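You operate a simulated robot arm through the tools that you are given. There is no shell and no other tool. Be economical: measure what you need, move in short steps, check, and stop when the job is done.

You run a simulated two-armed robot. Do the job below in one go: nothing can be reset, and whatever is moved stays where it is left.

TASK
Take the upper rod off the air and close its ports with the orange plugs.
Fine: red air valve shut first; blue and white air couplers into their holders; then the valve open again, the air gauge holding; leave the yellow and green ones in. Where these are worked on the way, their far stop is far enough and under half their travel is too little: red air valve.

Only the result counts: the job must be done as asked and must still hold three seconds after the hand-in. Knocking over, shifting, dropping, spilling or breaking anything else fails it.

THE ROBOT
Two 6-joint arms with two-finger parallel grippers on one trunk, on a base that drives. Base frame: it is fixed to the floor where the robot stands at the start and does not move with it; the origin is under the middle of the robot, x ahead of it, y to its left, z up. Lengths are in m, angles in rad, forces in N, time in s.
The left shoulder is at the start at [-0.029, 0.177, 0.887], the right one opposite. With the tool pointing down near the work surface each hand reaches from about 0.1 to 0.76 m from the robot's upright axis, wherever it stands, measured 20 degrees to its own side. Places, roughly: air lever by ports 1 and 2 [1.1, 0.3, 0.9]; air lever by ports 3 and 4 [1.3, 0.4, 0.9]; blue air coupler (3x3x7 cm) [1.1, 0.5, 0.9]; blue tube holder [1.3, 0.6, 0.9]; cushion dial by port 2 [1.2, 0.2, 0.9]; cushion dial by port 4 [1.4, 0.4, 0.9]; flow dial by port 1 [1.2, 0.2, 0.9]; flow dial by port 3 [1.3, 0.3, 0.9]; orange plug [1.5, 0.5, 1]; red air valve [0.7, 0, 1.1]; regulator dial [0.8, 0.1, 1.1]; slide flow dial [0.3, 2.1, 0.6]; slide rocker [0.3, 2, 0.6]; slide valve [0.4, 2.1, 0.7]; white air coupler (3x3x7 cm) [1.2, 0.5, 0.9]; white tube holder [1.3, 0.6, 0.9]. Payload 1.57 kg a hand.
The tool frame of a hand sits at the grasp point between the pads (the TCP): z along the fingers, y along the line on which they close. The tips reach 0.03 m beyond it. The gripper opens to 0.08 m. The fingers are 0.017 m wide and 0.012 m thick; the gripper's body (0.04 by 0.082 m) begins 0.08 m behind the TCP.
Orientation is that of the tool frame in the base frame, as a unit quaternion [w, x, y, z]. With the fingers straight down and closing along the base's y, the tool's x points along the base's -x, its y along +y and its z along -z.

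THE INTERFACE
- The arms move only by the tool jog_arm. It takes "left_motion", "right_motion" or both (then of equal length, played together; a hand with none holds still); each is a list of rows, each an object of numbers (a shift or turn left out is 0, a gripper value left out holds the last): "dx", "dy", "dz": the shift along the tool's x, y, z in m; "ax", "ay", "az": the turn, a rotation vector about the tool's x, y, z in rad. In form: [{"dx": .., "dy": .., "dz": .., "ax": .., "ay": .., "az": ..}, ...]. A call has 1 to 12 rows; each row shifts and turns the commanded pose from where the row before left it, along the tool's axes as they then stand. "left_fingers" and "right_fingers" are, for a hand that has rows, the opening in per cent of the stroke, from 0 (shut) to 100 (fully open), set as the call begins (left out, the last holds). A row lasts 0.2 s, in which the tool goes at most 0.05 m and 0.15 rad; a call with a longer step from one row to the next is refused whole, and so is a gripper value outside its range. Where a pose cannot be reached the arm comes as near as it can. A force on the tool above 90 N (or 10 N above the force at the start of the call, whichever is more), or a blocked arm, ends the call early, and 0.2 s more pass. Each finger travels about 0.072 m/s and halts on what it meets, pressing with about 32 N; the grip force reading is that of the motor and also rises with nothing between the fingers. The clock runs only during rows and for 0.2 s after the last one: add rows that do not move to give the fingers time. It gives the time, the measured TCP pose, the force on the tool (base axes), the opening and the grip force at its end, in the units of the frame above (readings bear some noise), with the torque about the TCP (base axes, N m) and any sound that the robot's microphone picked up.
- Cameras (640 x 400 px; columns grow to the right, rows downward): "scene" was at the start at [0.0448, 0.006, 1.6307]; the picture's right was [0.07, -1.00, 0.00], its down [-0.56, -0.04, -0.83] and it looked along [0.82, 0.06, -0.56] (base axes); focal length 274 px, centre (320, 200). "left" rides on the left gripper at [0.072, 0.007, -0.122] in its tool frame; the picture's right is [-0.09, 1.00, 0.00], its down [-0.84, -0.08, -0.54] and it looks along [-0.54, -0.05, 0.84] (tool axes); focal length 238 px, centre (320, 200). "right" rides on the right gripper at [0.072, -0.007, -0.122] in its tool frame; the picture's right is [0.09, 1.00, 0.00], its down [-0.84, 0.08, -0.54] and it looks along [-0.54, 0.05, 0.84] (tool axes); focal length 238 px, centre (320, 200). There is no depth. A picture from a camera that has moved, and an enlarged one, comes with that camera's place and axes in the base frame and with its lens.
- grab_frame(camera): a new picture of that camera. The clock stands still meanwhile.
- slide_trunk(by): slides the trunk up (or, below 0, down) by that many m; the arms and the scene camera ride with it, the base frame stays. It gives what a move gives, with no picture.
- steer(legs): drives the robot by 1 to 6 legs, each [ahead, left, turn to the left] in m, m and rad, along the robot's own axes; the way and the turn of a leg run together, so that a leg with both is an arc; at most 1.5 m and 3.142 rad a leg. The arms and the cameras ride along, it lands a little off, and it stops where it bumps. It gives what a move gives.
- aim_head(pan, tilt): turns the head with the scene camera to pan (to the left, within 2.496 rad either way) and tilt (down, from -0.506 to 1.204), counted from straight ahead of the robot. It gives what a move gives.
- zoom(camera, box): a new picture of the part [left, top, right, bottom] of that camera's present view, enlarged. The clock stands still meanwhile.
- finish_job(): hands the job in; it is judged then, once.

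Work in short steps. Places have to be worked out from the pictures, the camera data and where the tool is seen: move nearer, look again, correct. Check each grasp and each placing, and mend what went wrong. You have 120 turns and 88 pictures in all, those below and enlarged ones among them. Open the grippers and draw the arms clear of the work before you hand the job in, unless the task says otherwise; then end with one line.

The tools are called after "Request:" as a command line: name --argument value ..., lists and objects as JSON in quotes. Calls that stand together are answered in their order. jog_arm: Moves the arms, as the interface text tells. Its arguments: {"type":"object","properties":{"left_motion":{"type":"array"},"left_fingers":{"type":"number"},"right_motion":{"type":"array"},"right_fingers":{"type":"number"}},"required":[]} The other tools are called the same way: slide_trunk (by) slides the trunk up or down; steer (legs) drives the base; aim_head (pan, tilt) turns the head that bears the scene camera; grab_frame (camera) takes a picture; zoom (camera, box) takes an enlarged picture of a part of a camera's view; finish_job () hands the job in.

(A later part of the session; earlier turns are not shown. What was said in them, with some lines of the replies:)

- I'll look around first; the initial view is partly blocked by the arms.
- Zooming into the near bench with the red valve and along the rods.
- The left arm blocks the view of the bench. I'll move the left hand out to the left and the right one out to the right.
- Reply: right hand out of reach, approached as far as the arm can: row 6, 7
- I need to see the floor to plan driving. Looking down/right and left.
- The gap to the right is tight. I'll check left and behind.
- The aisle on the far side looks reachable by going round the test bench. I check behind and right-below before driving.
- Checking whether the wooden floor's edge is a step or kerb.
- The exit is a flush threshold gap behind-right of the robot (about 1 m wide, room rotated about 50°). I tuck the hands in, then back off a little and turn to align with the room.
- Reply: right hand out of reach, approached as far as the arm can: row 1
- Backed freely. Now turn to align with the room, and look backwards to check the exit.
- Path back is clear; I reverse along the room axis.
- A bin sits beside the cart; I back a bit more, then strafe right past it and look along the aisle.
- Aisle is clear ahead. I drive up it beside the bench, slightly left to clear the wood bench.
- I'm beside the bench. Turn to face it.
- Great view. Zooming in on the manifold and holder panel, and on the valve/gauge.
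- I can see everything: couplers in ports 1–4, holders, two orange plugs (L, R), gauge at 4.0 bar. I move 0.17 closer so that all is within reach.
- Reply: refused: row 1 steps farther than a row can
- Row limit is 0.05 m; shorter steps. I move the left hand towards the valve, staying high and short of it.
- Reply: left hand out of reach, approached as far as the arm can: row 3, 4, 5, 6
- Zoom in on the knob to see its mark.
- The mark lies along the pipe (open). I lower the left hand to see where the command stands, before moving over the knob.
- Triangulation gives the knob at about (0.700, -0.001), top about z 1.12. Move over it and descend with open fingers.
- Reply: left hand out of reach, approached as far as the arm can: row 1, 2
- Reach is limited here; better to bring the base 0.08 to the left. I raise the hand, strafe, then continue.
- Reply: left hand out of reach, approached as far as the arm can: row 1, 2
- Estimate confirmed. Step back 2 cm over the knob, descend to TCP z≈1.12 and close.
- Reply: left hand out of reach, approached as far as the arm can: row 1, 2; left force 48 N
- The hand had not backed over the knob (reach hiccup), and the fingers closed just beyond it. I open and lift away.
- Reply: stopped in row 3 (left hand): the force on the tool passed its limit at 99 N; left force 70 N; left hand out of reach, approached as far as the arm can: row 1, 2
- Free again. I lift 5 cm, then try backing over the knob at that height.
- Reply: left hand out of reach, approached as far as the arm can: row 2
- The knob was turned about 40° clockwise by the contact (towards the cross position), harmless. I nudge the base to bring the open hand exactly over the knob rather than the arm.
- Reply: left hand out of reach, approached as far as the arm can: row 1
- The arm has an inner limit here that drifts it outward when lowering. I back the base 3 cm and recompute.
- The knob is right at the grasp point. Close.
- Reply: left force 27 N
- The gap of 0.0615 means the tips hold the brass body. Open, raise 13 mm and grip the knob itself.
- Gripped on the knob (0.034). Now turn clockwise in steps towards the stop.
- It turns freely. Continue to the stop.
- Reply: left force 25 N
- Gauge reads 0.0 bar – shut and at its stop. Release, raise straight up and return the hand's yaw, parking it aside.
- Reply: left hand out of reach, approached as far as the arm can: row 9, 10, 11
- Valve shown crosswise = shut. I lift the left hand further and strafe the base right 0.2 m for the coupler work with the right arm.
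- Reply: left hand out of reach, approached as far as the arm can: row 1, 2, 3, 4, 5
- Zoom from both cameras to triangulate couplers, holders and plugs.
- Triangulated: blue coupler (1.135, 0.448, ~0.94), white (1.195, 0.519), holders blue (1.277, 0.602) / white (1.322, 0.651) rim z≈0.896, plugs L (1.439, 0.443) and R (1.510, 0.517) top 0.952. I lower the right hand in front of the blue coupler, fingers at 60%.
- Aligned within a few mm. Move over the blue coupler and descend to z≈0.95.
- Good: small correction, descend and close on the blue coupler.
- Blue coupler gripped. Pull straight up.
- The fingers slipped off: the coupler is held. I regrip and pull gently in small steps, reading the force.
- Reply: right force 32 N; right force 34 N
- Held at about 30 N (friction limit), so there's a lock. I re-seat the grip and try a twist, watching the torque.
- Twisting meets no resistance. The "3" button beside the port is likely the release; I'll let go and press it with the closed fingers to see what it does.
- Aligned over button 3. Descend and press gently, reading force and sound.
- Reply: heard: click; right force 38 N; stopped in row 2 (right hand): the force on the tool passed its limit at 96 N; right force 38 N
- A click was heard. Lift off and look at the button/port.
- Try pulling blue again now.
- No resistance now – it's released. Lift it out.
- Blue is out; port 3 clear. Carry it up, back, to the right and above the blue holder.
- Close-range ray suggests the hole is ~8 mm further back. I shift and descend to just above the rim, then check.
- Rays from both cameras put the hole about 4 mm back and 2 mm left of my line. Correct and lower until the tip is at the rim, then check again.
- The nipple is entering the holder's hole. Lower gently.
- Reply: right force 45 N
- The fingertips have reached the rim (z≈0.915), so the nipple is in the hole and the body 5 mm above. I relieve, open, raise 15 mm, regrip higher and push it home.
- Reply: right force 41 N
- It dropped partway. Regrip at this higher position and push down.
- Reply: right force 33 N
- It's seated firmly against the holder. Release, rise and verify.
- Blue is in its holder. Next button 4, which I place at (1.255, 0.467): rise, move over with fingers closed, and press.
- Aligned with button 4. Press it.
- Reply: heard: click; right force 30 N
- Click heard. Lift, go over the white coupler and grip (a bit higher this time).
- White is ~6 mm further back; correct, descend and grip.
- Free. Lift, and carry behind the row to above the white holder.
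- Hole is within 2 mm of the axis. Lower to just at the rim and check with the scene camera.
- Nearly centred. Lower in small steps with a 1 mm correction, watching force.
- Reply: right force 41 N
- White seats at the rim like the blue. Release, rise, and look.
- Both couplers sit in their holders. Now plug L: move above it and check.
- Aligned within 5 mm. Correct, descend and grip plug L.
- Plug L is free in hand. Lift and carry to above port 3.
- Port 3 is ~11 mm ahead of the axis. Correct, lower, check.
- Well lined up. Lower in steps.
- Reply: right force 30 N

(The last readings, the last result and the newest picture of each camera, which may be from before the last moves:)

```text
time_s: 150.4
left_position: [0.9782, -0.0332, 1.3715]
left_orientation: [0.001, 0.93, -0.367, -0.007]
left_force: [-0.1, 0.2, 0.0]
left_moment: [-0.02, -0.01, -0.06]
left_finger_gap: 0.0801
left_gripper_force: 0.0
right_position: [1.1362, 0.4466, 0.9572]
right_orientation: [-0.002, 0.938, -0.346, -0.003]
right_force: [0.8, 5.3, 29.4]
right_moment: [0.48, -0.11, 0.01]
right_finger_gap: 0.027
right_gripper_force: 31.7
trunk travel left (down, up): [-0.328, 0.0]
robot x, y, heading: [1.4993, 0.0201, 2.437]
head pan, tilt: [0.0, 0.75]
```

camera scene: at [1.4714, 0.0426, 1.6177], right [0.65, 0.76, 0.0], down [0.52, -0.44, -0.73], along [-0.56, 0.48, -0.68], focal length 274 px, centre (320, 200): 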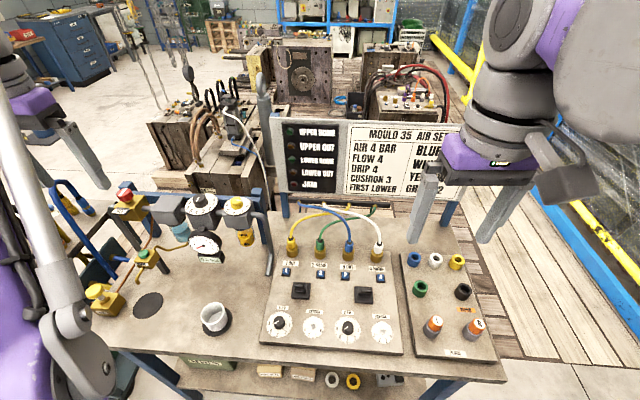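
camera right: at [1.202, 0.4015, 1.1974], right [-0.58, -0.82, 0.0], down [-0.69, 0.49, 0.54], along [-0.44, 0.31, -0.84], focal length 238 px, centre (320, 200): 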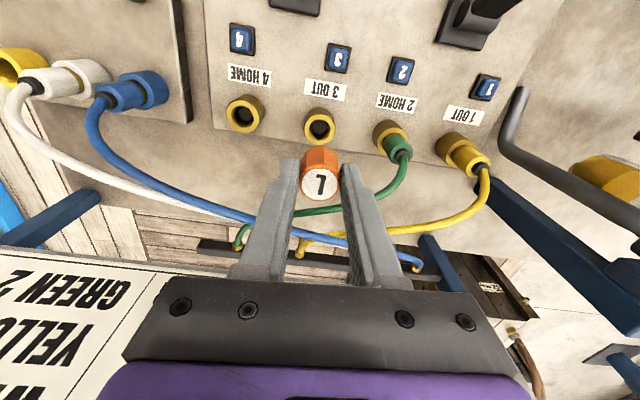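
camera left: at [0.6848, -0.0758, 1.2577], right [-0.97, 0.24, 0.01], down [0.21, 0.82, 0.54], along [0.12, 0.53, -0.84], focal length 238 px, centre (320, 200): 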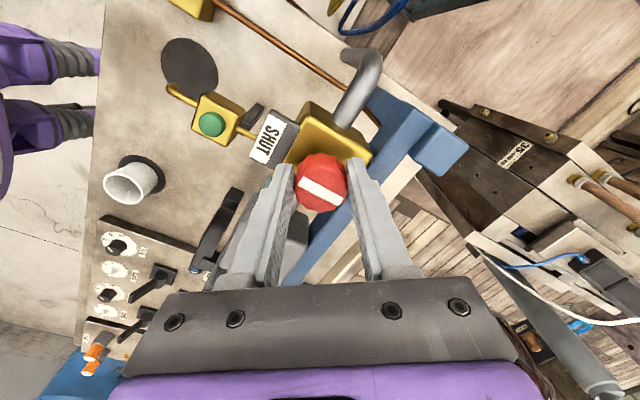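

In, with 29 N contact. Push a bit more and listen for a latch.

Request:
jog_arm --right_motion '[{"dz": 0.003}, {"dz": 0.003}, {}]'

Request:
zoom --camera "scene" --box '[310, 220, 390, 280]'

```text
time_s: 151.2
left_position: [0.9792, -0.0321, 1.3705]
left_orientation: [0.002, 0.93, -0.367, -0.008]
left_force: [0.2, 0.0, -0.6]
left_moment: [-0.03, -0.02, 0.01]
left_finger_gap: 0.0798
left_gripper_force: 0.1
right_position: [1.1368, 0.4457, 0.9503]
right_orientation: [0.0, 0.938, -0.347, -0.002]
right_force: [6.1, 3.0, 31.1]
right_moment: [0.27, -0.28, 0.01]
right_finger_gap: 0.0259
right_gripper_force: 32.1
trunk travel left (down, up): [-0.328, 0.0]
robot x, y, heading: [1.5014, 0.0186, 2.431]
head pan, tilt: [0.0, 0.75]
```

```text
6.67 times, centred on (350, 250) of scene
camera zoom: at [1.4744, 0.041, 1.6178], right [0.65, 0.76, 0.0], down [0.52, -0.44, -0.73], along [-0.56, 0.48, -0.68], focal length 1823 px, centre (120, -133)
```

zoom: 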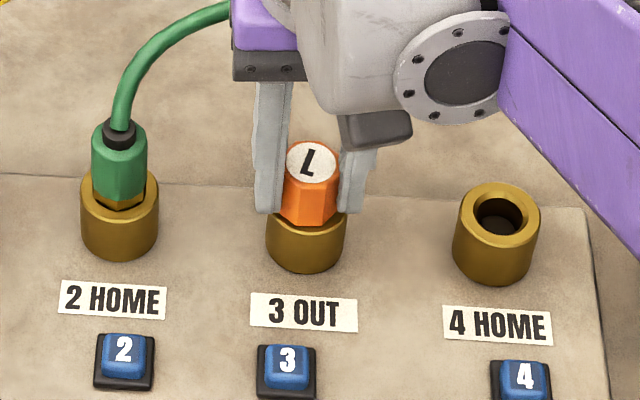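

Looks seated but no click. I'll press its top with closed fingers to make sure.

Request:
jog_arm --right_fingers 60 --right_motion '[{}, {}, {}, {"dz": -0.03}, {"dz": -0.03}]'

Request:
jog_arm --right_fingers 0 --right_motion '[{}, {}, {}, {"dz": 0.02}, {"dz": 0.004}]'

Request:
jog_arm --right_motion '[{"dz": 0.003}, {"dz": 0.003}, {}]'

```text
time_s: 152.4
left_position: [0.9767, -0.0323, 1.3687]
left_orientation: [0.002, 0.93, -0.367, -0.007]
left_force: [0.0, 0.1, -0.7]
left_moment: [0.0, 0.0, -0.01]
left_finger_gap: 0.0797
left_gripper_force: 0.0
right_position: [1.1361, 0.4465, 1.009]
right_orientation: [-0.001, 0.938, -0.348, -0.002]
right_force: [0.2, -0.6, -1.0]
right_moment: [0.0, -0.01, 0.0]
right_finger_gap: 0.048
right_gripper_force: 0.1
trunk travel left (down, up): [-0.328, 0.0]
robot x, y, heading: [1.5014, 0.0119, 2.435]
head pan, tilt: [0.0, 0.75]
```

```text
time_s: 153.6
left_position: [0.9756, -0.032, 1.3704]
left_orientation: [0.002, 0.93, -0.367, -0.007]
left_force: [0.1, 0.6, 0.2]
left_moment: [-0.01, -0.02, 0.02]
left_finger_gap: 0.08
left_gripper_force: 0.0
right_position: [1.1363, 0.4457, 0.9856]
right_orientation: [0.0, 0.938, -0.348, -0.002]
right_force: [0.5, 0.1, 0.9]
right_moment: [-0.01, -0.02, -0.01]
right_finger_gap: 0.0
right_gripper_force: 21.4
trunk travel left (down, up): [-0.328, 0.0]
robot x, y, heading: [1.5022, 0.0206, 2.433]
head pan, tilt: [0.0, 0.75]
```

```text
time_s: 154.4
left_position: [0.9757, -0.0325, 1.3696]
left_orientation: [0.003, 0.93, -0.367, -0.006]
left_force: [-0.5, 0.9, -0.2]
left_moment: [-0.02, -0.01, 0.01]
left_finger_gap: 0.08
left_gripper_force: 0.0
right_position: [1.137, 0.4461, 0.979]
right_orientation: [0.0, 0.938, -0.347, -0.001]
right_force: [0.8, -0.2, 0.1]
right_moment: [0.01, 0.01, -0.03]
right_finger_gap: 0.0
right_gripper_force: 21.4
trunk travel left (down, up): [-0.328, 0.0]
robot x, y, heading: [1.4999, 0.0133, 2.433]
head pan, tilt: [0.0, 0.75]
```

Request:
jog_arm --right_motion '[{"dz": 0.004}, {"dz": 0.003}, {}]'

Request:
jog_arm --right_motion '[{"dz": 0.002}, {"dz": 0.002}, {}]'

```text
time_s: 155.2
left_position: [0.979, -0.0336, 1.3731]
left_orientation: [0.001, 0.931, -0.366, -0.008]
left_force: [-0.6, -0.2, -0.6]
left_moment: [-0.01, -0.02, 0.02]
left_finger_gap: 0.0802
left_gripper_force: 0.0
right_position: [1.1387, 0.4449, 0.9758]
right_orientation: [-0.003, 0.938, -0.347, -0.003]
right_force: [-1.1, 4.7, 53.3]
right_moment: [0.39, 0.31, -0.02]
right_finger_gap: 0.0
right_gripper_force: 21.1
trunk travel left (down, up): [-0.328, 0.0]
robot x, y, heading: [1.5038, 0.0201, 2.433]
head pan, tilt: [0.0, 0.75]
```

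```text
time_s: 155.8
left_position: [0.9797, -0.0341, 1.3706]
left_orientation: [0.001, 0.93, -0.366, -0.009]
left_force: [-0.6, -0.2, 0.1]
left_moment: [0.03, -0.01, -0.01]
left_finger_gap: 0.0803
left_gripper_force: 0.1
right_position: [1.1372, 0.445, 0.9765]
right_orientation: [-0.002, 0.938, -0.347, -0.005]
right_force: [-0.3, 3.6, 66.6]
right_moment: [0.37, 0.28, 0.0]
right_finger_gap: 0.0
right_gripper_force: 21.2
trunk travel left (down, up): [-0.328, 0.0]
robot x, y, heading: [1.4975, 0.021, 2.435]
head pan, tilt: [0.0, 0.75]
stopped in row 2 (right hand): the force on the tool passed its limit at 94 N (the readings are from after the stop); the commanded pose is now the measured one
```

Plug L is bottomed in port 3 (firm at 90 N, top 6 mm lower than in its socket). Now go to plug R.

Request:
jog_arm --right_motion '[{"dz": -0.045}, {"dz": -0.045}, {"dx": 0.048}, {"dx": 0.048}, {"dx": 0.048}, {"dx": 0.048}, {"dx": 0.045}]'

Request:
jog_arm --right_fingers 70 --right_motion '[{"dy": -0.048}, {"dy": -0.048}, {"dy": -0.048}, {"dy": -0.048}, {"dy": -0.048}, {"dy": -0.048}, {"dy": -0.012, "dz": 0.03}]'

Request:
grab_frame --camera "right"

```text
time_s: 157.4
left_position: [0.9789, -0.0317, 1.3703]
left_orientation: [0.003, 0.93, -0.366, -0.007]
left_force: [0.2, 0.1, -0.3]
left_moment: [0.03, 0.02, 0.01]
left_finger_gap: 0.0803
left_gripper_force: 0.0
right_position: [1.3187, 0.2897, 1.0605]
right_orientation: [-0.002, 0.938, -0.347, -0.001]
right_force: [0.3, 0.1, 0.2]
right_moment: [0.03, 0.02, -0.01]
right_finger_gap: 0.0001
right_gripper_force: 21.3
trunk travel left (down, up): [-0.328, 0.0]
robot x, y, heading: [1.5008, 0.0186, 2.435]
head pan, tilt: [0.0, 0.75]
```

```text
time_s: 159.0
left_position: [0.9764, -0.0305, 1.3702]
left_orientation: [0.003, 0.931, -0.366, -0.006]
left_force: [0.2, 0.6, -0.3]
left_moment: [-0.02, -0.01, 0.0]
left_finger_gap: 0.0798
left_gripper_force: 0.2
right_position: [1.5105, 0.5201, 1.03]
right_orientation: [-0.002, 0.938, -0.346, -0.002]
right_force: [-0.5, 0.6, -1.0]
right_moment: [-0.03, 0.02, 0.02]
right_finger_gap: 0.0562
right_gripper_force: 0.0
trunk travel left (down, up): [-0.328, 0.0]
robot x, y, heading: [1.5009, 0.0165, 2.433]
head pan, tilt: [0.0, 0.75]
```

```text
8 pictures are left
camera right: at [1.5698, 0.4783, 1.1523], right [-0.58, -0.82, 0.0], down [-0.68, 0.48, 0.55], along [-0.44, 0.32, -0.84], focal length 238 px, centre (320, 200)
```

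right: 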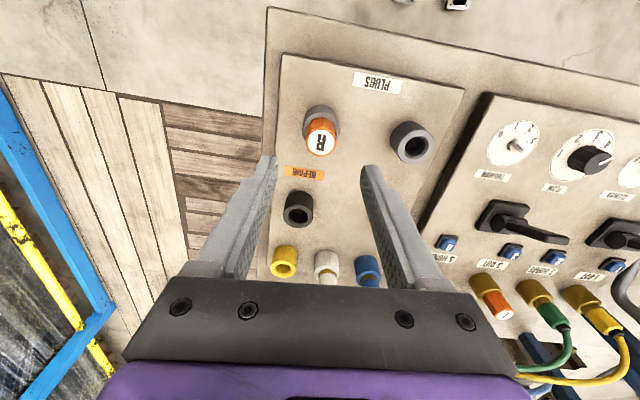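

Aligned. Descend and grip plug R.

Request:
jog_arm --right_motion '[{"dx": 0.001, "dz": 0.024}, {"dz": 0.025}, {"dz": 0.024}, {}]'

Request:
jog_arm --right_fingers 0 --right_motion '[{}, {}, {}, {}, {"dz": -0.004}, {"dz": -0.004}]'

```text
time_s: 160.0
left_position: [0.9776, -0.033, 1.3699]
left_orientation: [0.001, 0.93, -0.366, -0.006]
left_force: [0.2, 0.0, -0.6]
left_moment: [-0.01, -0.02, 0.02]
left_finger_gap: 0.08
left_gripper_force: 0.1
right_position: [1.5107, 0.5209, 0.956]
right_orientation: [-0.001, 0.938, -0.347, -0.003]
right_force: [-0.6, -0.3, -0.7]
right_moment: [-0.04, 0.01, 0.0]
right_finger_gap: 0.0561
right_gripper_force: 0.0
trunk travel left (down, up): [-0.328, 0.0]
robot x, y, heading: [1.4986, 0.0169, 2.434]
head pan, tilt: [0.0, 0.75]
```

```text
time_s: 161.4
left_position: [0.9756, -0.0317, 1.3696]
left_orientation: [0.002, 0.931, -0.366, -0.006]
left_force: [-0.4, -0.4, 0.7]
left_moment: [-0.01, -0.02, 0.0]
left_finger_gap: 0.0802
left_gripper_force: 0.1
right_position: [1.5111, 0.5201, 0.9659]
right_orientation: [-0.002, 0.938, -0.347, -0.002]
right_force: [-0.3, -0.4, -0.3]
right_moment: [0.04, -0.04, 0.01]
right_finger_gap: 0.0271
right_gripper_force: 32.1
trunk travel left (down, up): [-0.328, 0.0]
robot x, y, heading: [1.5012, 0.0169, 2.433]
head pan, tilt: [0.0, 0.75]
```

Lift and carry plug R to above port 4.

Request:
jog_arm --right_motion '[{"dz": -0.05}, {"dz": -0.05}, {"dy": 0.0415}, {"dy": 0.0415}, {"dy": 0.0415}, {"dy": 0.0415}, {"dy": 0.0415}, {"dx": -0.0473}, {"dx": -0.0473}, {"dx": -0.0473}, {"dx": -0.0473}, {"dx": -0.042}]'

Request:
grab_frame --camera "right"

```text
time_s: 164.0
left_position: [0.9745, -0.0305, 1.3705]
left_orientation: [0.002, 0.93, -0.366, -0.006]
left_force: [0.6, 0.0, -0.5]
left_moment: [0.02, -0.01, -0.02]
left_finger_gap: 0.0797
left_gripper_force: 0.0
right_position: [1.1997, 0.5168, 1.0685]
right_orientation: [-0.001, 0.938, -0.347, -0.002]
right_force: [0.2, 0.5, 0.0]
right_moment: [-0.02, -0.04, 0.01]
right_finger_gap: 0.0273
right_gripper_force: 32.0
trunk travel left (down, up): [-0.328, 0.0]
robot x, y, heading: [1.4983, 0.0172, 2.43]
head pan, tilt: [0.0, 0.75]
```

```text
7 pictures are left
camera right: at [1.2585, 0.4733, 1.19], right [-0.58, -0.82, 0.0], down [-0.68, 0.48, 0.55], along [-0.44, 0.32, -0.84], focal length 238 px, centre (320, 200)
```

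right: 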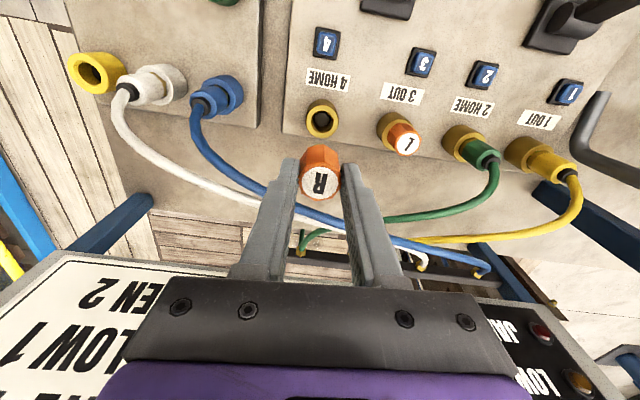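

Aligned. Lower into port 4, monitoring the force.

Request:
jog_arm --right_motion '[{"dx": -0.001, "dy": 0.002, "dz": 0.03}, {"dz": 0.04}, {"dz": 0.025}, {"dz": 0.006}]'

Request:
jog_arm --right_motion '[{"dz": 0.005}, {"dz": 0.005}]'

```text
time_s: 165.0
left_position: [0.9759, -0.0306, 1.3699]
left_orientation: [0.002, 0.931, -0.366, -0.006]
left_force: [0.4, -0.3, 0.5]
left_moment: [-0.03, -0.02, -0.01]
left_finger_gap: 0.08
left_gripper_force: 0.1
right_position: [1.199, 0.5123, 0.9646]
right_orientation: [-0.001, 0.937, -0.348, -0.002]
right_force: [-0.8, 2.5, 0.7]
right_moment: [0.13, 0.07, -0.01]
right_finger_gap: 0.0271
right_gripper_force: 31.8
trunk travel left (down, up): [-0.328, 0.0]
robot x, y, heading: [1.5012, 0.0181, 2.435]
head pan, tilt: [0.0, 0.75]
```

```text
time_s: 165.6
left_position: [0.9769, -0.0328, 1.3711]
left_orientation: [0.002, 0.931, -0.366, -0.007]
left_force: [0.2, -0.2, 0.7]
left_moment: [0.0, 0.0, -0.04]
left_finger_gap: 0.0801
left_gripper_force: 0.1
right_position: [1.1989, 0.5117, 0.9567]
right_orientation: [-0.003, 0.938, -0.346, -0.003]
right_force: [-1.8, 5.5, 24.9]
right_moment: [0.46, 0.09, 0.02]
right_finger_gap: 0.0268
right_gripper_force: 32.2
trunk travel left (down, up): [-0.328, 0.0]
robot x, y, heading: [1.5022, 0.0182, 2.433]
head pan, tilt: [0.0, 0.75]
```

Same behaviour as plug L. Push, release, and press the top home.

Request:
jog_arm --right_motion '[{"dz": 0.003}, {"dz": 0.003}, {}]'

Request:
jog_arm --right_fingers 60 --right_motion '[{}, {}, {}, {"dz": -0.03}, {"dz": -0.03}]'

Request:
jog_arm --right_fingers 0 --right_motion '[{}, {}, {}, {"dz": 0.02}, {"dz": 0.01}, {"dz": 0.005}]'

Request:
jog_arm --right_motion '[{"dz": 0.002}, {"dz": 0.002}]'

```text
time_s: 166.4
left_position: [0.9775, -0.0324, 1.37]
left_orientation: [0.002, 0.93, -0.367, -0.007]
left_force: [0.3, -0.7, -0.6]
left_moment: [0.03, -0.01, 0.01]
left_finger_gap: 0.0799
left_gripper_force: 0.1
right_position: [1.2005, 0.5111, 0.9492]
right_orientation: [-0.001, 0.938, -0.346, -0.003]
right_force: [-0.8, 0.0, 23.5]
right_moment: [0.08, 0.08, 0.03]
right_finger_gap: 0.0256
right_gripper_force: 32.0
trunk travel left (down, up): [-0.328, 0.0]
robot x, y, heading: [1.5027, 0.0171, 2.428]
head pan, tilt: [0.0, 0.75]
```

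```text
time_s: 167.6
left_position: [0.9769, -0.0318, 1.3697]
left_orientation: [0.002, 0.93, -0.367, -0.007]
left_force: [0.5, -0.5, 0.0]
left_moment: [-0.02, 0.02, -0.01]
left_finger_gap: 0.0799
left_gripper_force: 0.1
right_position: [1.1976, 0.5119, 1.0111]
right_orientation: [-0.002, 0.938, -0.347, -0.002]
right_force: [-1.0, 0.6, 0.6]
right_moment: [-0.02, 0.02, -0.01]
right_finger_gap: 0.0483
right_gripper_force: 0.0
trunk travel left (down, up): [-0.328, 0.0]
robot x, y, heading: [1.4989, 0.0161, 2.432]
head pan, tilt: [0.0, 0.75]
```

```text
time_s: 169.0
left_position: [0.9771, -0.0328, 1.3707]
left_orientation: [0.002, 0.931, -0.366, -0.007]
left_force: [0.2, 0.2, -1.1]
left_moment: [0.02, 0.0, 0.02]
left_finger_gap: 0.0798
left_gripper_force: 0.2
right_position: [1.1974, 0.5114, 0.9763]
right_orientation: [-0.002, 0.938, -0.346, -0.003]
right_force: [-1.3, 1.6, 17.6]
right_moment: [0.09, 0.07, 0.01]
right_finger_gap: 0.0
right_gripper_force: 21.2
trunk travel left (down, up): [-0.328, 0.0]
robot x, y, heading: [1.5021, 0.0194, 2.432]
head pan, tilt: [0.0, 0.75]
```

```text
time_s: 169.6
left_position: [0.9784, -0.0357, 1.3729]
left_orientation: [0.001, 0.93, -0.367, -0.008]
left_force: [-0.2, -0.8, 0.3]
left_moment: [0.01, 0.0, -0.01]
left_finger_gap: 0.0799
left_gripper_force: 0.1
right_position: [1.1989, 0.5102, 0.9759]
right_orientation: [-0.004, 0.938, -0.347, -0.005]
right_force: [-7.1, 10.7, 70.3]
right_moment: [0.64, 0.56, 0.02]
right_finger_gap: 0.0
right_gripper_force: 21.8
trunk travel left (down, up): [-0.328, 0.0]
robot x, y, heading: [1.5017, 0.0172, 2.434]
head pan, tilt: [0.0, 0.75]
```

Plug R seated identically. Retract the right hand up and back, then strafe back to the valve position.

Request:
jog_arm --right_motion '[{"dz": -0.04}, {"dz": -0.04}, {"dz": -0.04, "dx": 0.02}, {"dx": 0.04, "dz": -0.02}, {"dx": 0.04, "dz": -0.02}, {"dx": 0.04, "dz": -0.02}, {"dx": 0.04, "dz": -0.03}, {"dx": 0.04, "dz": -0.03}, {"dx": 0.04, "dz": -0.03}]'

Request:
steer --legs '[[0, 0.203, 0]]'

```text
time_s: 171.6
left_position: [0.977, -0.0334, 1.3698]
left_orientation: [0.002, 0.93, -0.367, -0.007]
left_force: [0.0, 0.4, 0.2]
left_moment: [0.02, 0.02, -0.01]
left_finger_gap: 0.0801
left_gripper_force: 0.0
right_position: [1.401, 0.3392, 1.238]
right_orientation: [-0.001, 0.938, -0.347, -0.002]
right_force: [0.2, 1.0, 0.0]
right_moment: [0.0, 0.04, -0.01]
right_finger_gap: 0.0002
right_gripper_force: 21.3
trunk travel left (down, up): [-0.328, 0.0]
robot x, y, heading: [1.499, 0.0145, 2.436]
head pan, tilt: [0.0, 0.75]
```

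```text
time_s: 174.0
left_position: [0.8475, -0.1824, 1.3701]
left_orientation: [0.002, 0.931, -0.365, -0.006]
left_force: [0.8, 0.3, -0.4]
left_moment: [-0.01, -0.02, 0.02]
left_finger_gap: 0.0802
left_gripper_force: 0.0
right_position: [1.27, 0.1902, 1.2376]
right_orientation: [-0.002, 0.938, -0.348, -0.002]
right_force: [-0.5, 0.0, -0.6]
right_moment: [-0.02, 0.0, 0.01]
right_finger_gap: 0.0001
right_gripper_force: 21.5
trunk travel left (down, up): [-0.328, 0.0]
robot x, y, heading: [1.3704, -0.1333, 2.438]
head pan, tilt: [0.0, 0.75]
```

Back at the valve station. Bring the left hand out and down above the knob.

Request:
jog_arm --left_motion '[{"dz": 0.04, "dx": -0.02}, {"dz": 0.035, "dx": -0.03}, {"dz": 0.03, "dx": -0.038, "dy": -0.008}, {"dz": 0.025, "dx": -0.038, "dy": -0.008}, {"dz": 0.02, "dx": -0.038, "dy": -0.008}, {"dz": 0.02, "dx": -0.038, "dy": -0.008}, {"dx": -0.028}]'

```text
time_s: 175.6
left_position: [0.6967, -0.0021, 1.2003]
left_orientation: [0.003, 0.93, -0.367, -0.006]
left_force: [-0.6, -0.2, -0.2]
left_moment: [-0.04, -0.05, 0.01]
left_finger_gap: 0.0802
left_gripper_force: 0.1
right_position: [1.2675, 0.1907, 1.237]
right_orientation: [-0.001, 0.937, -0.348, -0.001]
right_force: [-0.4, -1.0, 0.7]
right_moment: [0.0, -0.02, -0.01]
right_finger_gap: 0.0
right_gripper_force: 21.3
trunk travel left (down, up): [-0.328, 0.0]
robot x, y, heading: [1.3743, -0.1391, 2.433]
head pan, tilt: [0.0, 0.75]
```

Yaw the hand clockwise 0.84 rad and check the position.

Request:
jog_arm --left_motion '[{"dx": 0.004, "dy": -0.0035}, {"az": 0.14}, {"az": 0.14}, {"az": 0.14}, {"az": 0.14}, {"az": 0.14}, {"az": 0.14}]'

Request:
grab_frame --camera "left"

```text
time_s: 177.2
left_position: [0.7027, -0.0033, 1.2015]
left_orientation: [-0.005, -0.699, 0.715, 0.005]
left_force: [0.0, 0.2, 0.5]
left_moment: [0.0, 0.02, 0.0]
left_finger_gap: 0.0801
left_gripper_force: 0.1
right_position: [1.2693, 0.1896, 1.2373]
right_orientation: [-0.001, 0.937, -0.348, -0.003]
right_force: [-0.3, 0.6, -0.5]
right_moment: [0.0, -0.02, -0.02]
right_finger_gap: 0.0
right_gripper_force: 21.1
trunk travel left (down, up): [-0.328, 0.0]
robot x, y, heading: [1.3697, -0.1336, 2.439]
head pan, tilt: [0.0, 0.75]
```

```text
6 pictures are left
camera left: at [0.6977, -0.0752, 1.3239], right [-0.99, 0.11, 0.01], down [0.1, 0.83, 0.54], along [0.05, 0.54, -0.84], focal length 238 px, centre (320, 200)
```

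left: 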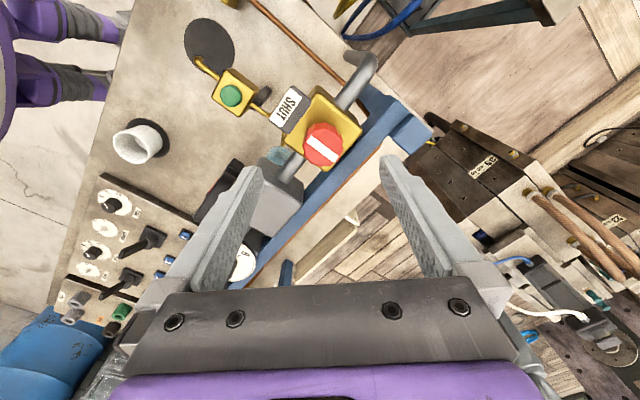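

Aligned with the knob. Descend, grip, and turn counter-clockwise.

Request:
jog_arm --left_motion '[{"dz": 0.022}, {"dz": 0.022}, {"dz": 0.0215}, {}]'

Request:
jog_arm --left_fingers 0 --left_motion '[{}, {}, {}, {}, {}]'

Request:
jog_arm --left_motion '[{"az": -0.12}, {"az": -0.12}, {"az": -0.12}, {"az": -0.12}, {"az": -0.12}, {"az": -0.12}]'

```text
time_s: 178.2
left_position: [0.7033, -0.0032, 1.137]
left_orientation: [-0.004, -0.7, 0.714, 0.005]
left_force: [0.2, -0.1, -0.4]
left_moment: [0.0, -0.03, -0.03]
left_finger_gap: 0.0803
left_gripper_force: 0.1
right_position: [1.2689, 0.1902, 1.2378]
right_orientation: [-0.002, 0.938, -0.348, -0.002]
right_force: [-1.1, -0.4, 0.5]
right_moment: [-0.04, 0.02, 0.02]
right_finger_gap: 0.0
right_gripper_force: 21.2
trunk travel left (down, up): [-0.328, 0.0]
robot x, y, heading: [1.3699, -0.1356, 2.432]
head pan, tilt: [0.0, 0.75]
```

```text
time_s: 179.4
left_position: [0.7006, -0.004, 1.1358]
left_orientation: [-0.005, -0.7, 0.714, 0.005]
left_force: [-20.0, 2.5, 15.0]
left_moment: [-0.03, 0.9, 0.11]
left_finger_gap: 0.0342
left_gripper_force: 42.0
right_position: [1.2687, 0.189, 1.2376]
right_orientation: [-0.002, 0.938, -0.347, -0.001]
right_force: [0.2, -0.6, -0.1]
right_moment: [0.0, 0.03, -0.01]
right_finger_gap: 0.0
right_gripper_force: 21.1
trunk travel left (down, up): [-0.328, 0.0]
robot x, y, heading: [1.3722, -0.1333, 2.433]
head pan, tilt: [0.0, 0.75]
```

```text
time_s: 180.8
left_position: [0.7027, -0.003, 1.1356]
left_orientation: [0.003, 0.907, -0.421, -0.006]
left_force: [-11.9, -0.7, 15.7]
left_moment: [-0.82, -0.2, 0.03]
left_finger_gap: 0.0339
left_gripper_force: 41.5
right_position: [1.2702, 0.19, 1.2377]
right_orientation: [-0.002, 0.938, -0.347, -0.002]
right_force: [-0.2, -0.9, 0.5]
right_moment: [-0.01, 0.01, -0.03]
right_finger_gap: 0.0002
right_gripper_force: 21.4
trunk travel left (down, up): [-0.328, 0.0]
robot x, y, heading: [1.3705, -0.1361, 2.435]
head pan, tilt: [0.0, 0.75]
```

Turned ~41° freely. Continue to the open stop.

Request:
jog_arm --left_motion '[{"az": -0.12}, {"az": -0.12}, {"az": -0.12}, {"az": -0.12}, {"az": -0.12}]'

Request:
jog_arm --left_motion '[{"az": -0.1}, {"az": -0.1}, {"az": -0.1}]'

```text
time_s: 182.0
left_position: [0.704, -0.0005, 1.1362]
left_orientation: [0.0, 0.991, -0.134, -0.006]
left_force: [5.7, 1.2, -0.7]
left_moment: [-0.35, -0.49, -0.03]
left_finger_gap: 0.0341
left_gripper_force: 41.7
right_position: [1.2707, 0.1896, 1.2376]
right_orientation: [-0.001, 0.938, -0.348, -0.003]
right_force: [-1.0, -0.1, 0.5]
right_moment: [-0.02, -0.02, -0.01]
right_finger_gap: 0.0
right_gripper_force: 21.7
trunk travel left (down, up): [-0.328, 0.0]
robot x, y, heading: [1.3712, -0.1281, 2.426]
head pan, tilt: [0.0, 0.75]
```

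```text
time_s: 182.8
left_position: [0.7028, 0.0017, 1.1364]
left_orientation: [0.0, 1.0, 0.015, -0.007]
left_force: [13.4, 5.7, -13.0]
left_moment: [0.44, -0.12, -0.56]
left_finger_gap: 0.0342
left_gripper_force: 41.8
right_position: [1.2705, 0.1906, 1.2372]
right_orientation: [-0.001, 0.938, -0.347, -0.002]
right_force: [-0.1, -0.8, -0.4]
right_moment: [0.03, 0.02, 0.0]
right_finger_gap: 0.0
right_gripper_force: 21.1
trunk travel left (down, up): [-0.328, 0.0]
robot x, y, heading: [1.37, -0.1299, 2.435]
head pan, tilt: [0.0, 0.75]
```

Torque rises: stop reached (about 90° turned). Check knob and gauge.

Request:
jog_arm --left_fingers 100 --left_motion '[{}, {}, {}, {}, {"dz": -0.03}, {"dz": -0.04}, {"dz": -0.03}]'

Request:
zoom --camera "scene" --box '[100, 140, 320, 280]'

```text
time_s: 184.4
left_position: [0.7131, -0.0058, 1.2304]
left_orientation: [0.0, 1.0, 0.014, -0.007]
left_force: [0.0, 0.1, -0.2]
left_moment: [0.01, 0.01, 0.0]
left_finger_gap: 0.08
left_gripper_force: 0.0
left hand out of reach, approached as far as the arm can: row 7
right_position: [1.2702, 0.1901, 1.2376]
right_orientation: [-0.001, 0.937, -0.348, -0.002]
right_force: [0.3, -0.1, 1.5]
right_moment: [-0.01, 0.01, -0.01]
right_finger_gap: 0.0
right_gripper_force: 21.3
trunk travel left (down, up): [-0.328, 0.0]
robot x, y, heading: [1.373, -0.1355, 2.435]
head pan, tilt: [0.0, 0.75]
```

```text
2.86 times, centred on (210, 210) of scene
camera zoom: at [1.3426, -0.1084, 1.6178], right [0.65, 0.76, 0.0], down [0.52, -0.44, -0.73], along [-0.56, 0.48, -0.68], focal length 782 px, centre (634, 171)
```

zoom: 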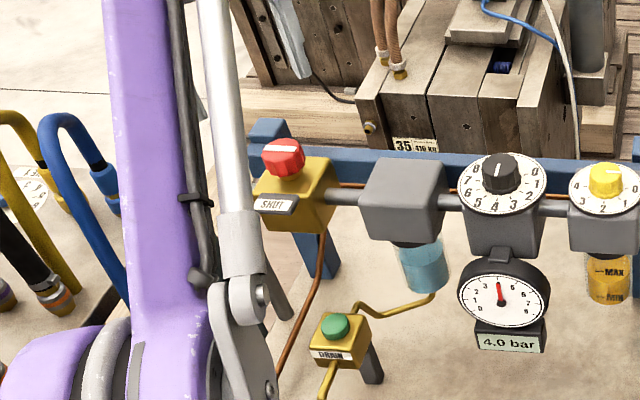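

Gauge back at 4.0 bar, knob along the pipe. Retract the left arm, open the right gripper, and take a final view.

Request:
jog_arm --left_motion '[{"az": 0.13}, {"az": 0.13}, {"az": 0.13}, {"az": 0.13}, {"az": 0.13}, {"dz": -0.03, "dx": 0.01}, {"dz": -0.03, "dx": 0.03}, {"dx": 0.04, "dz": -0.02}, {"dx": 0.04, "dz": -0.02}, {"dx": 0.04}, {"dx": 0.04}]'

Request:
jog_arm --right_fingers 100 --right_motion '[{"dz": -0.03}, {"dz": -0.03}, {"dx": 0.03}, {}, {}, {}]'

Request:
steer --legs '[[-0.12, 0, 0]]'

Request:
grab_frame --camera "scene"

```text
time_s: 186.8
left_position: [0.8892, -0.128, 1.3171]
left_orientation: [0.002, 0.953, -0.304, -0.008]
left_force: [0.9, 0.6, 0.0]
left_moment: [0.0, 0.03, -0.01]
left_finger_gap: 0.0803
left_gripper_force: 0.1
left hand out of reach, approached as far as the arm can: row 6
right_position: [1.2705, 0.1896, 1.2365]
right_orientation: [-0.003, 0.938, -0.347, -0.002]
right_force: [0.7, 0.0, 0.7]
right_moment: [-0.01, 0.04, -0.02]
right_finger_gap: 0.0
right_gripper_force: 21.6
trunk travel left (down, up): [-0.328, 0.0]
robot x, y, heading: [1.3706, -0.1306, 2.435]
head pan, tilt: [0.0, 0.75]
```

```text
time_s: 188.2
left_position: [0.8863, -0.1269, 1.3178]
left_orientation: [0.002, 0.952, -0.305, -0.007]
left_force: [-0.2, 0.5, -0.5]
left_moment: [0.0, -0.04, 0.0]
left_finger_gap: 0.0797
left_gripper_force: 0.0
right_position: [1.2937, 0.1695, 1.2984]
right_orientation: [-0.002, 0.938, -0.348, -0.002]
right_force: [-0.2, -0.6, -0.5]
right_moment: [-0.03, 0.0, 0.02]
right_finger_gap: 0.08
right_gripper_force: 0.0
trunk travel left (down, up): [-0.328, 0.0]
robot x, y, heading: [1.3703, -0.1378, 2.431]
head pan, tilt: [0.0, 0.75]
```

```text
time_s: 189.4
left_position: [0.9745, -0.202, 1.3173]
left_orientation: [0.002, 0.952, -0.306, -0.006]
left_force: [-0.2, 0.6, 0.2]
left_moment: [0.0, -0.03, 0.04]
left_finger_gap: 0.0799
left_gripper_force: 0.0
right_position: [1.3829, 0.0939, 1.2977]
right_orientation: [-0.002, 0.937, -0.348, -0.002]
right_force: [0.6, 0.2, 0.2]
right_moment: [0.01, -0.01, 0.0]
right_finger_gap: 0.08
right_gripper_force: 0.2
trunk travel left (down, up): [-0.328, 0.0]
robot x, y, heading: [1.4638, -0.2115, 2.432]
head pan, tilt: [0.0, 0.75]
```

```text
4 pictures are left
camera scene: at [1.4311, -0.1847, 1.6179], right [0.65, 0.76, 0.0], down [0.52, -0.45, -0.73], along [-0.55, 0.48, -0.68], focal length 274 px, centre (320, 200)
```

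scene: 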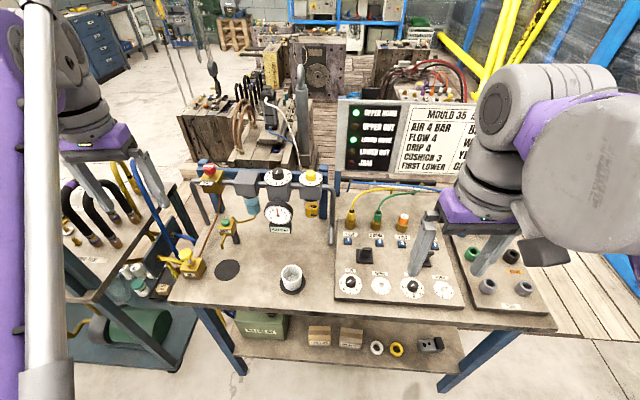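

Gauge steady. A last check of the plugs, couplers and gauge value.

Request:
grab_frame --camera "right"

Request:
zoom --camera "scene" --box '[190, 150, 350, 250]'

```text
3 pictures are left
camera right: at [1.4419, 0.0512, 1.4206], right [-0.58, -0.81, 0.0], down [-0.68, 0.49, 0.55], along [-0.44, 0.32, -0.84], focal length 238 px, centre (320, 200)
```

right: 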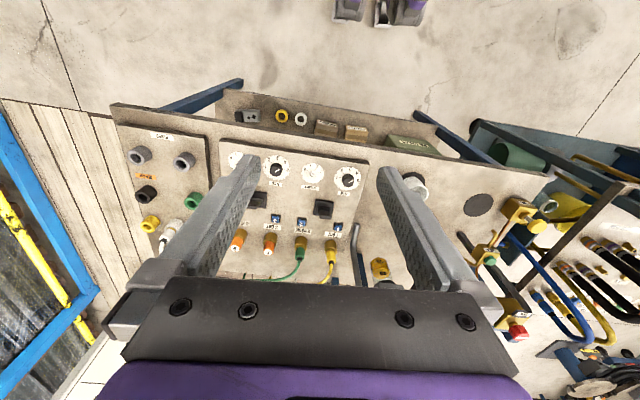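

```text
4.00 times, centred on (270, 200) of scene
camera zoom: at [1.4311, -0.1847, 1.6179], right [0.65, 0.76, 0.0], down [0.52, -0.45, -0.73], along [-0.55, 0.48, -0.68], focal length 1094 px, centre (520, 200)
```

zoom: 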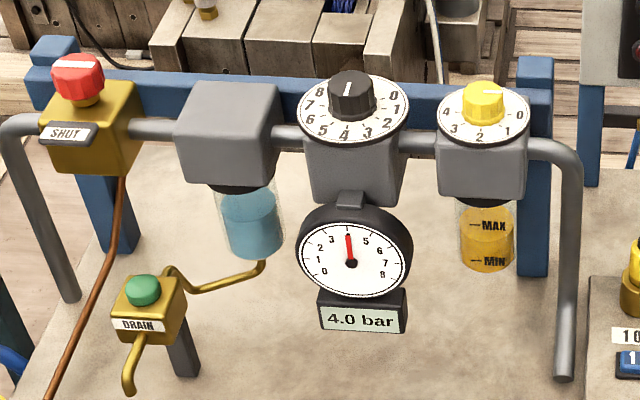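

Both plugs are in ports 3 and 4, the blue and white couplers are in their holders, yellow and green are untouched, and the gauge holds at 4.0 bar with the valve open. The arms are clear, so I'm handing in.

Request:
finish_job

```text
The job is handed in.
```

The upper rod is off the air: ports 3 and 4 are closed with the orange plugs, the blue and white couplers are in their holders, and the yellow and green ones are still in. The red valve is open again and the gauge reads 4.0 bar.
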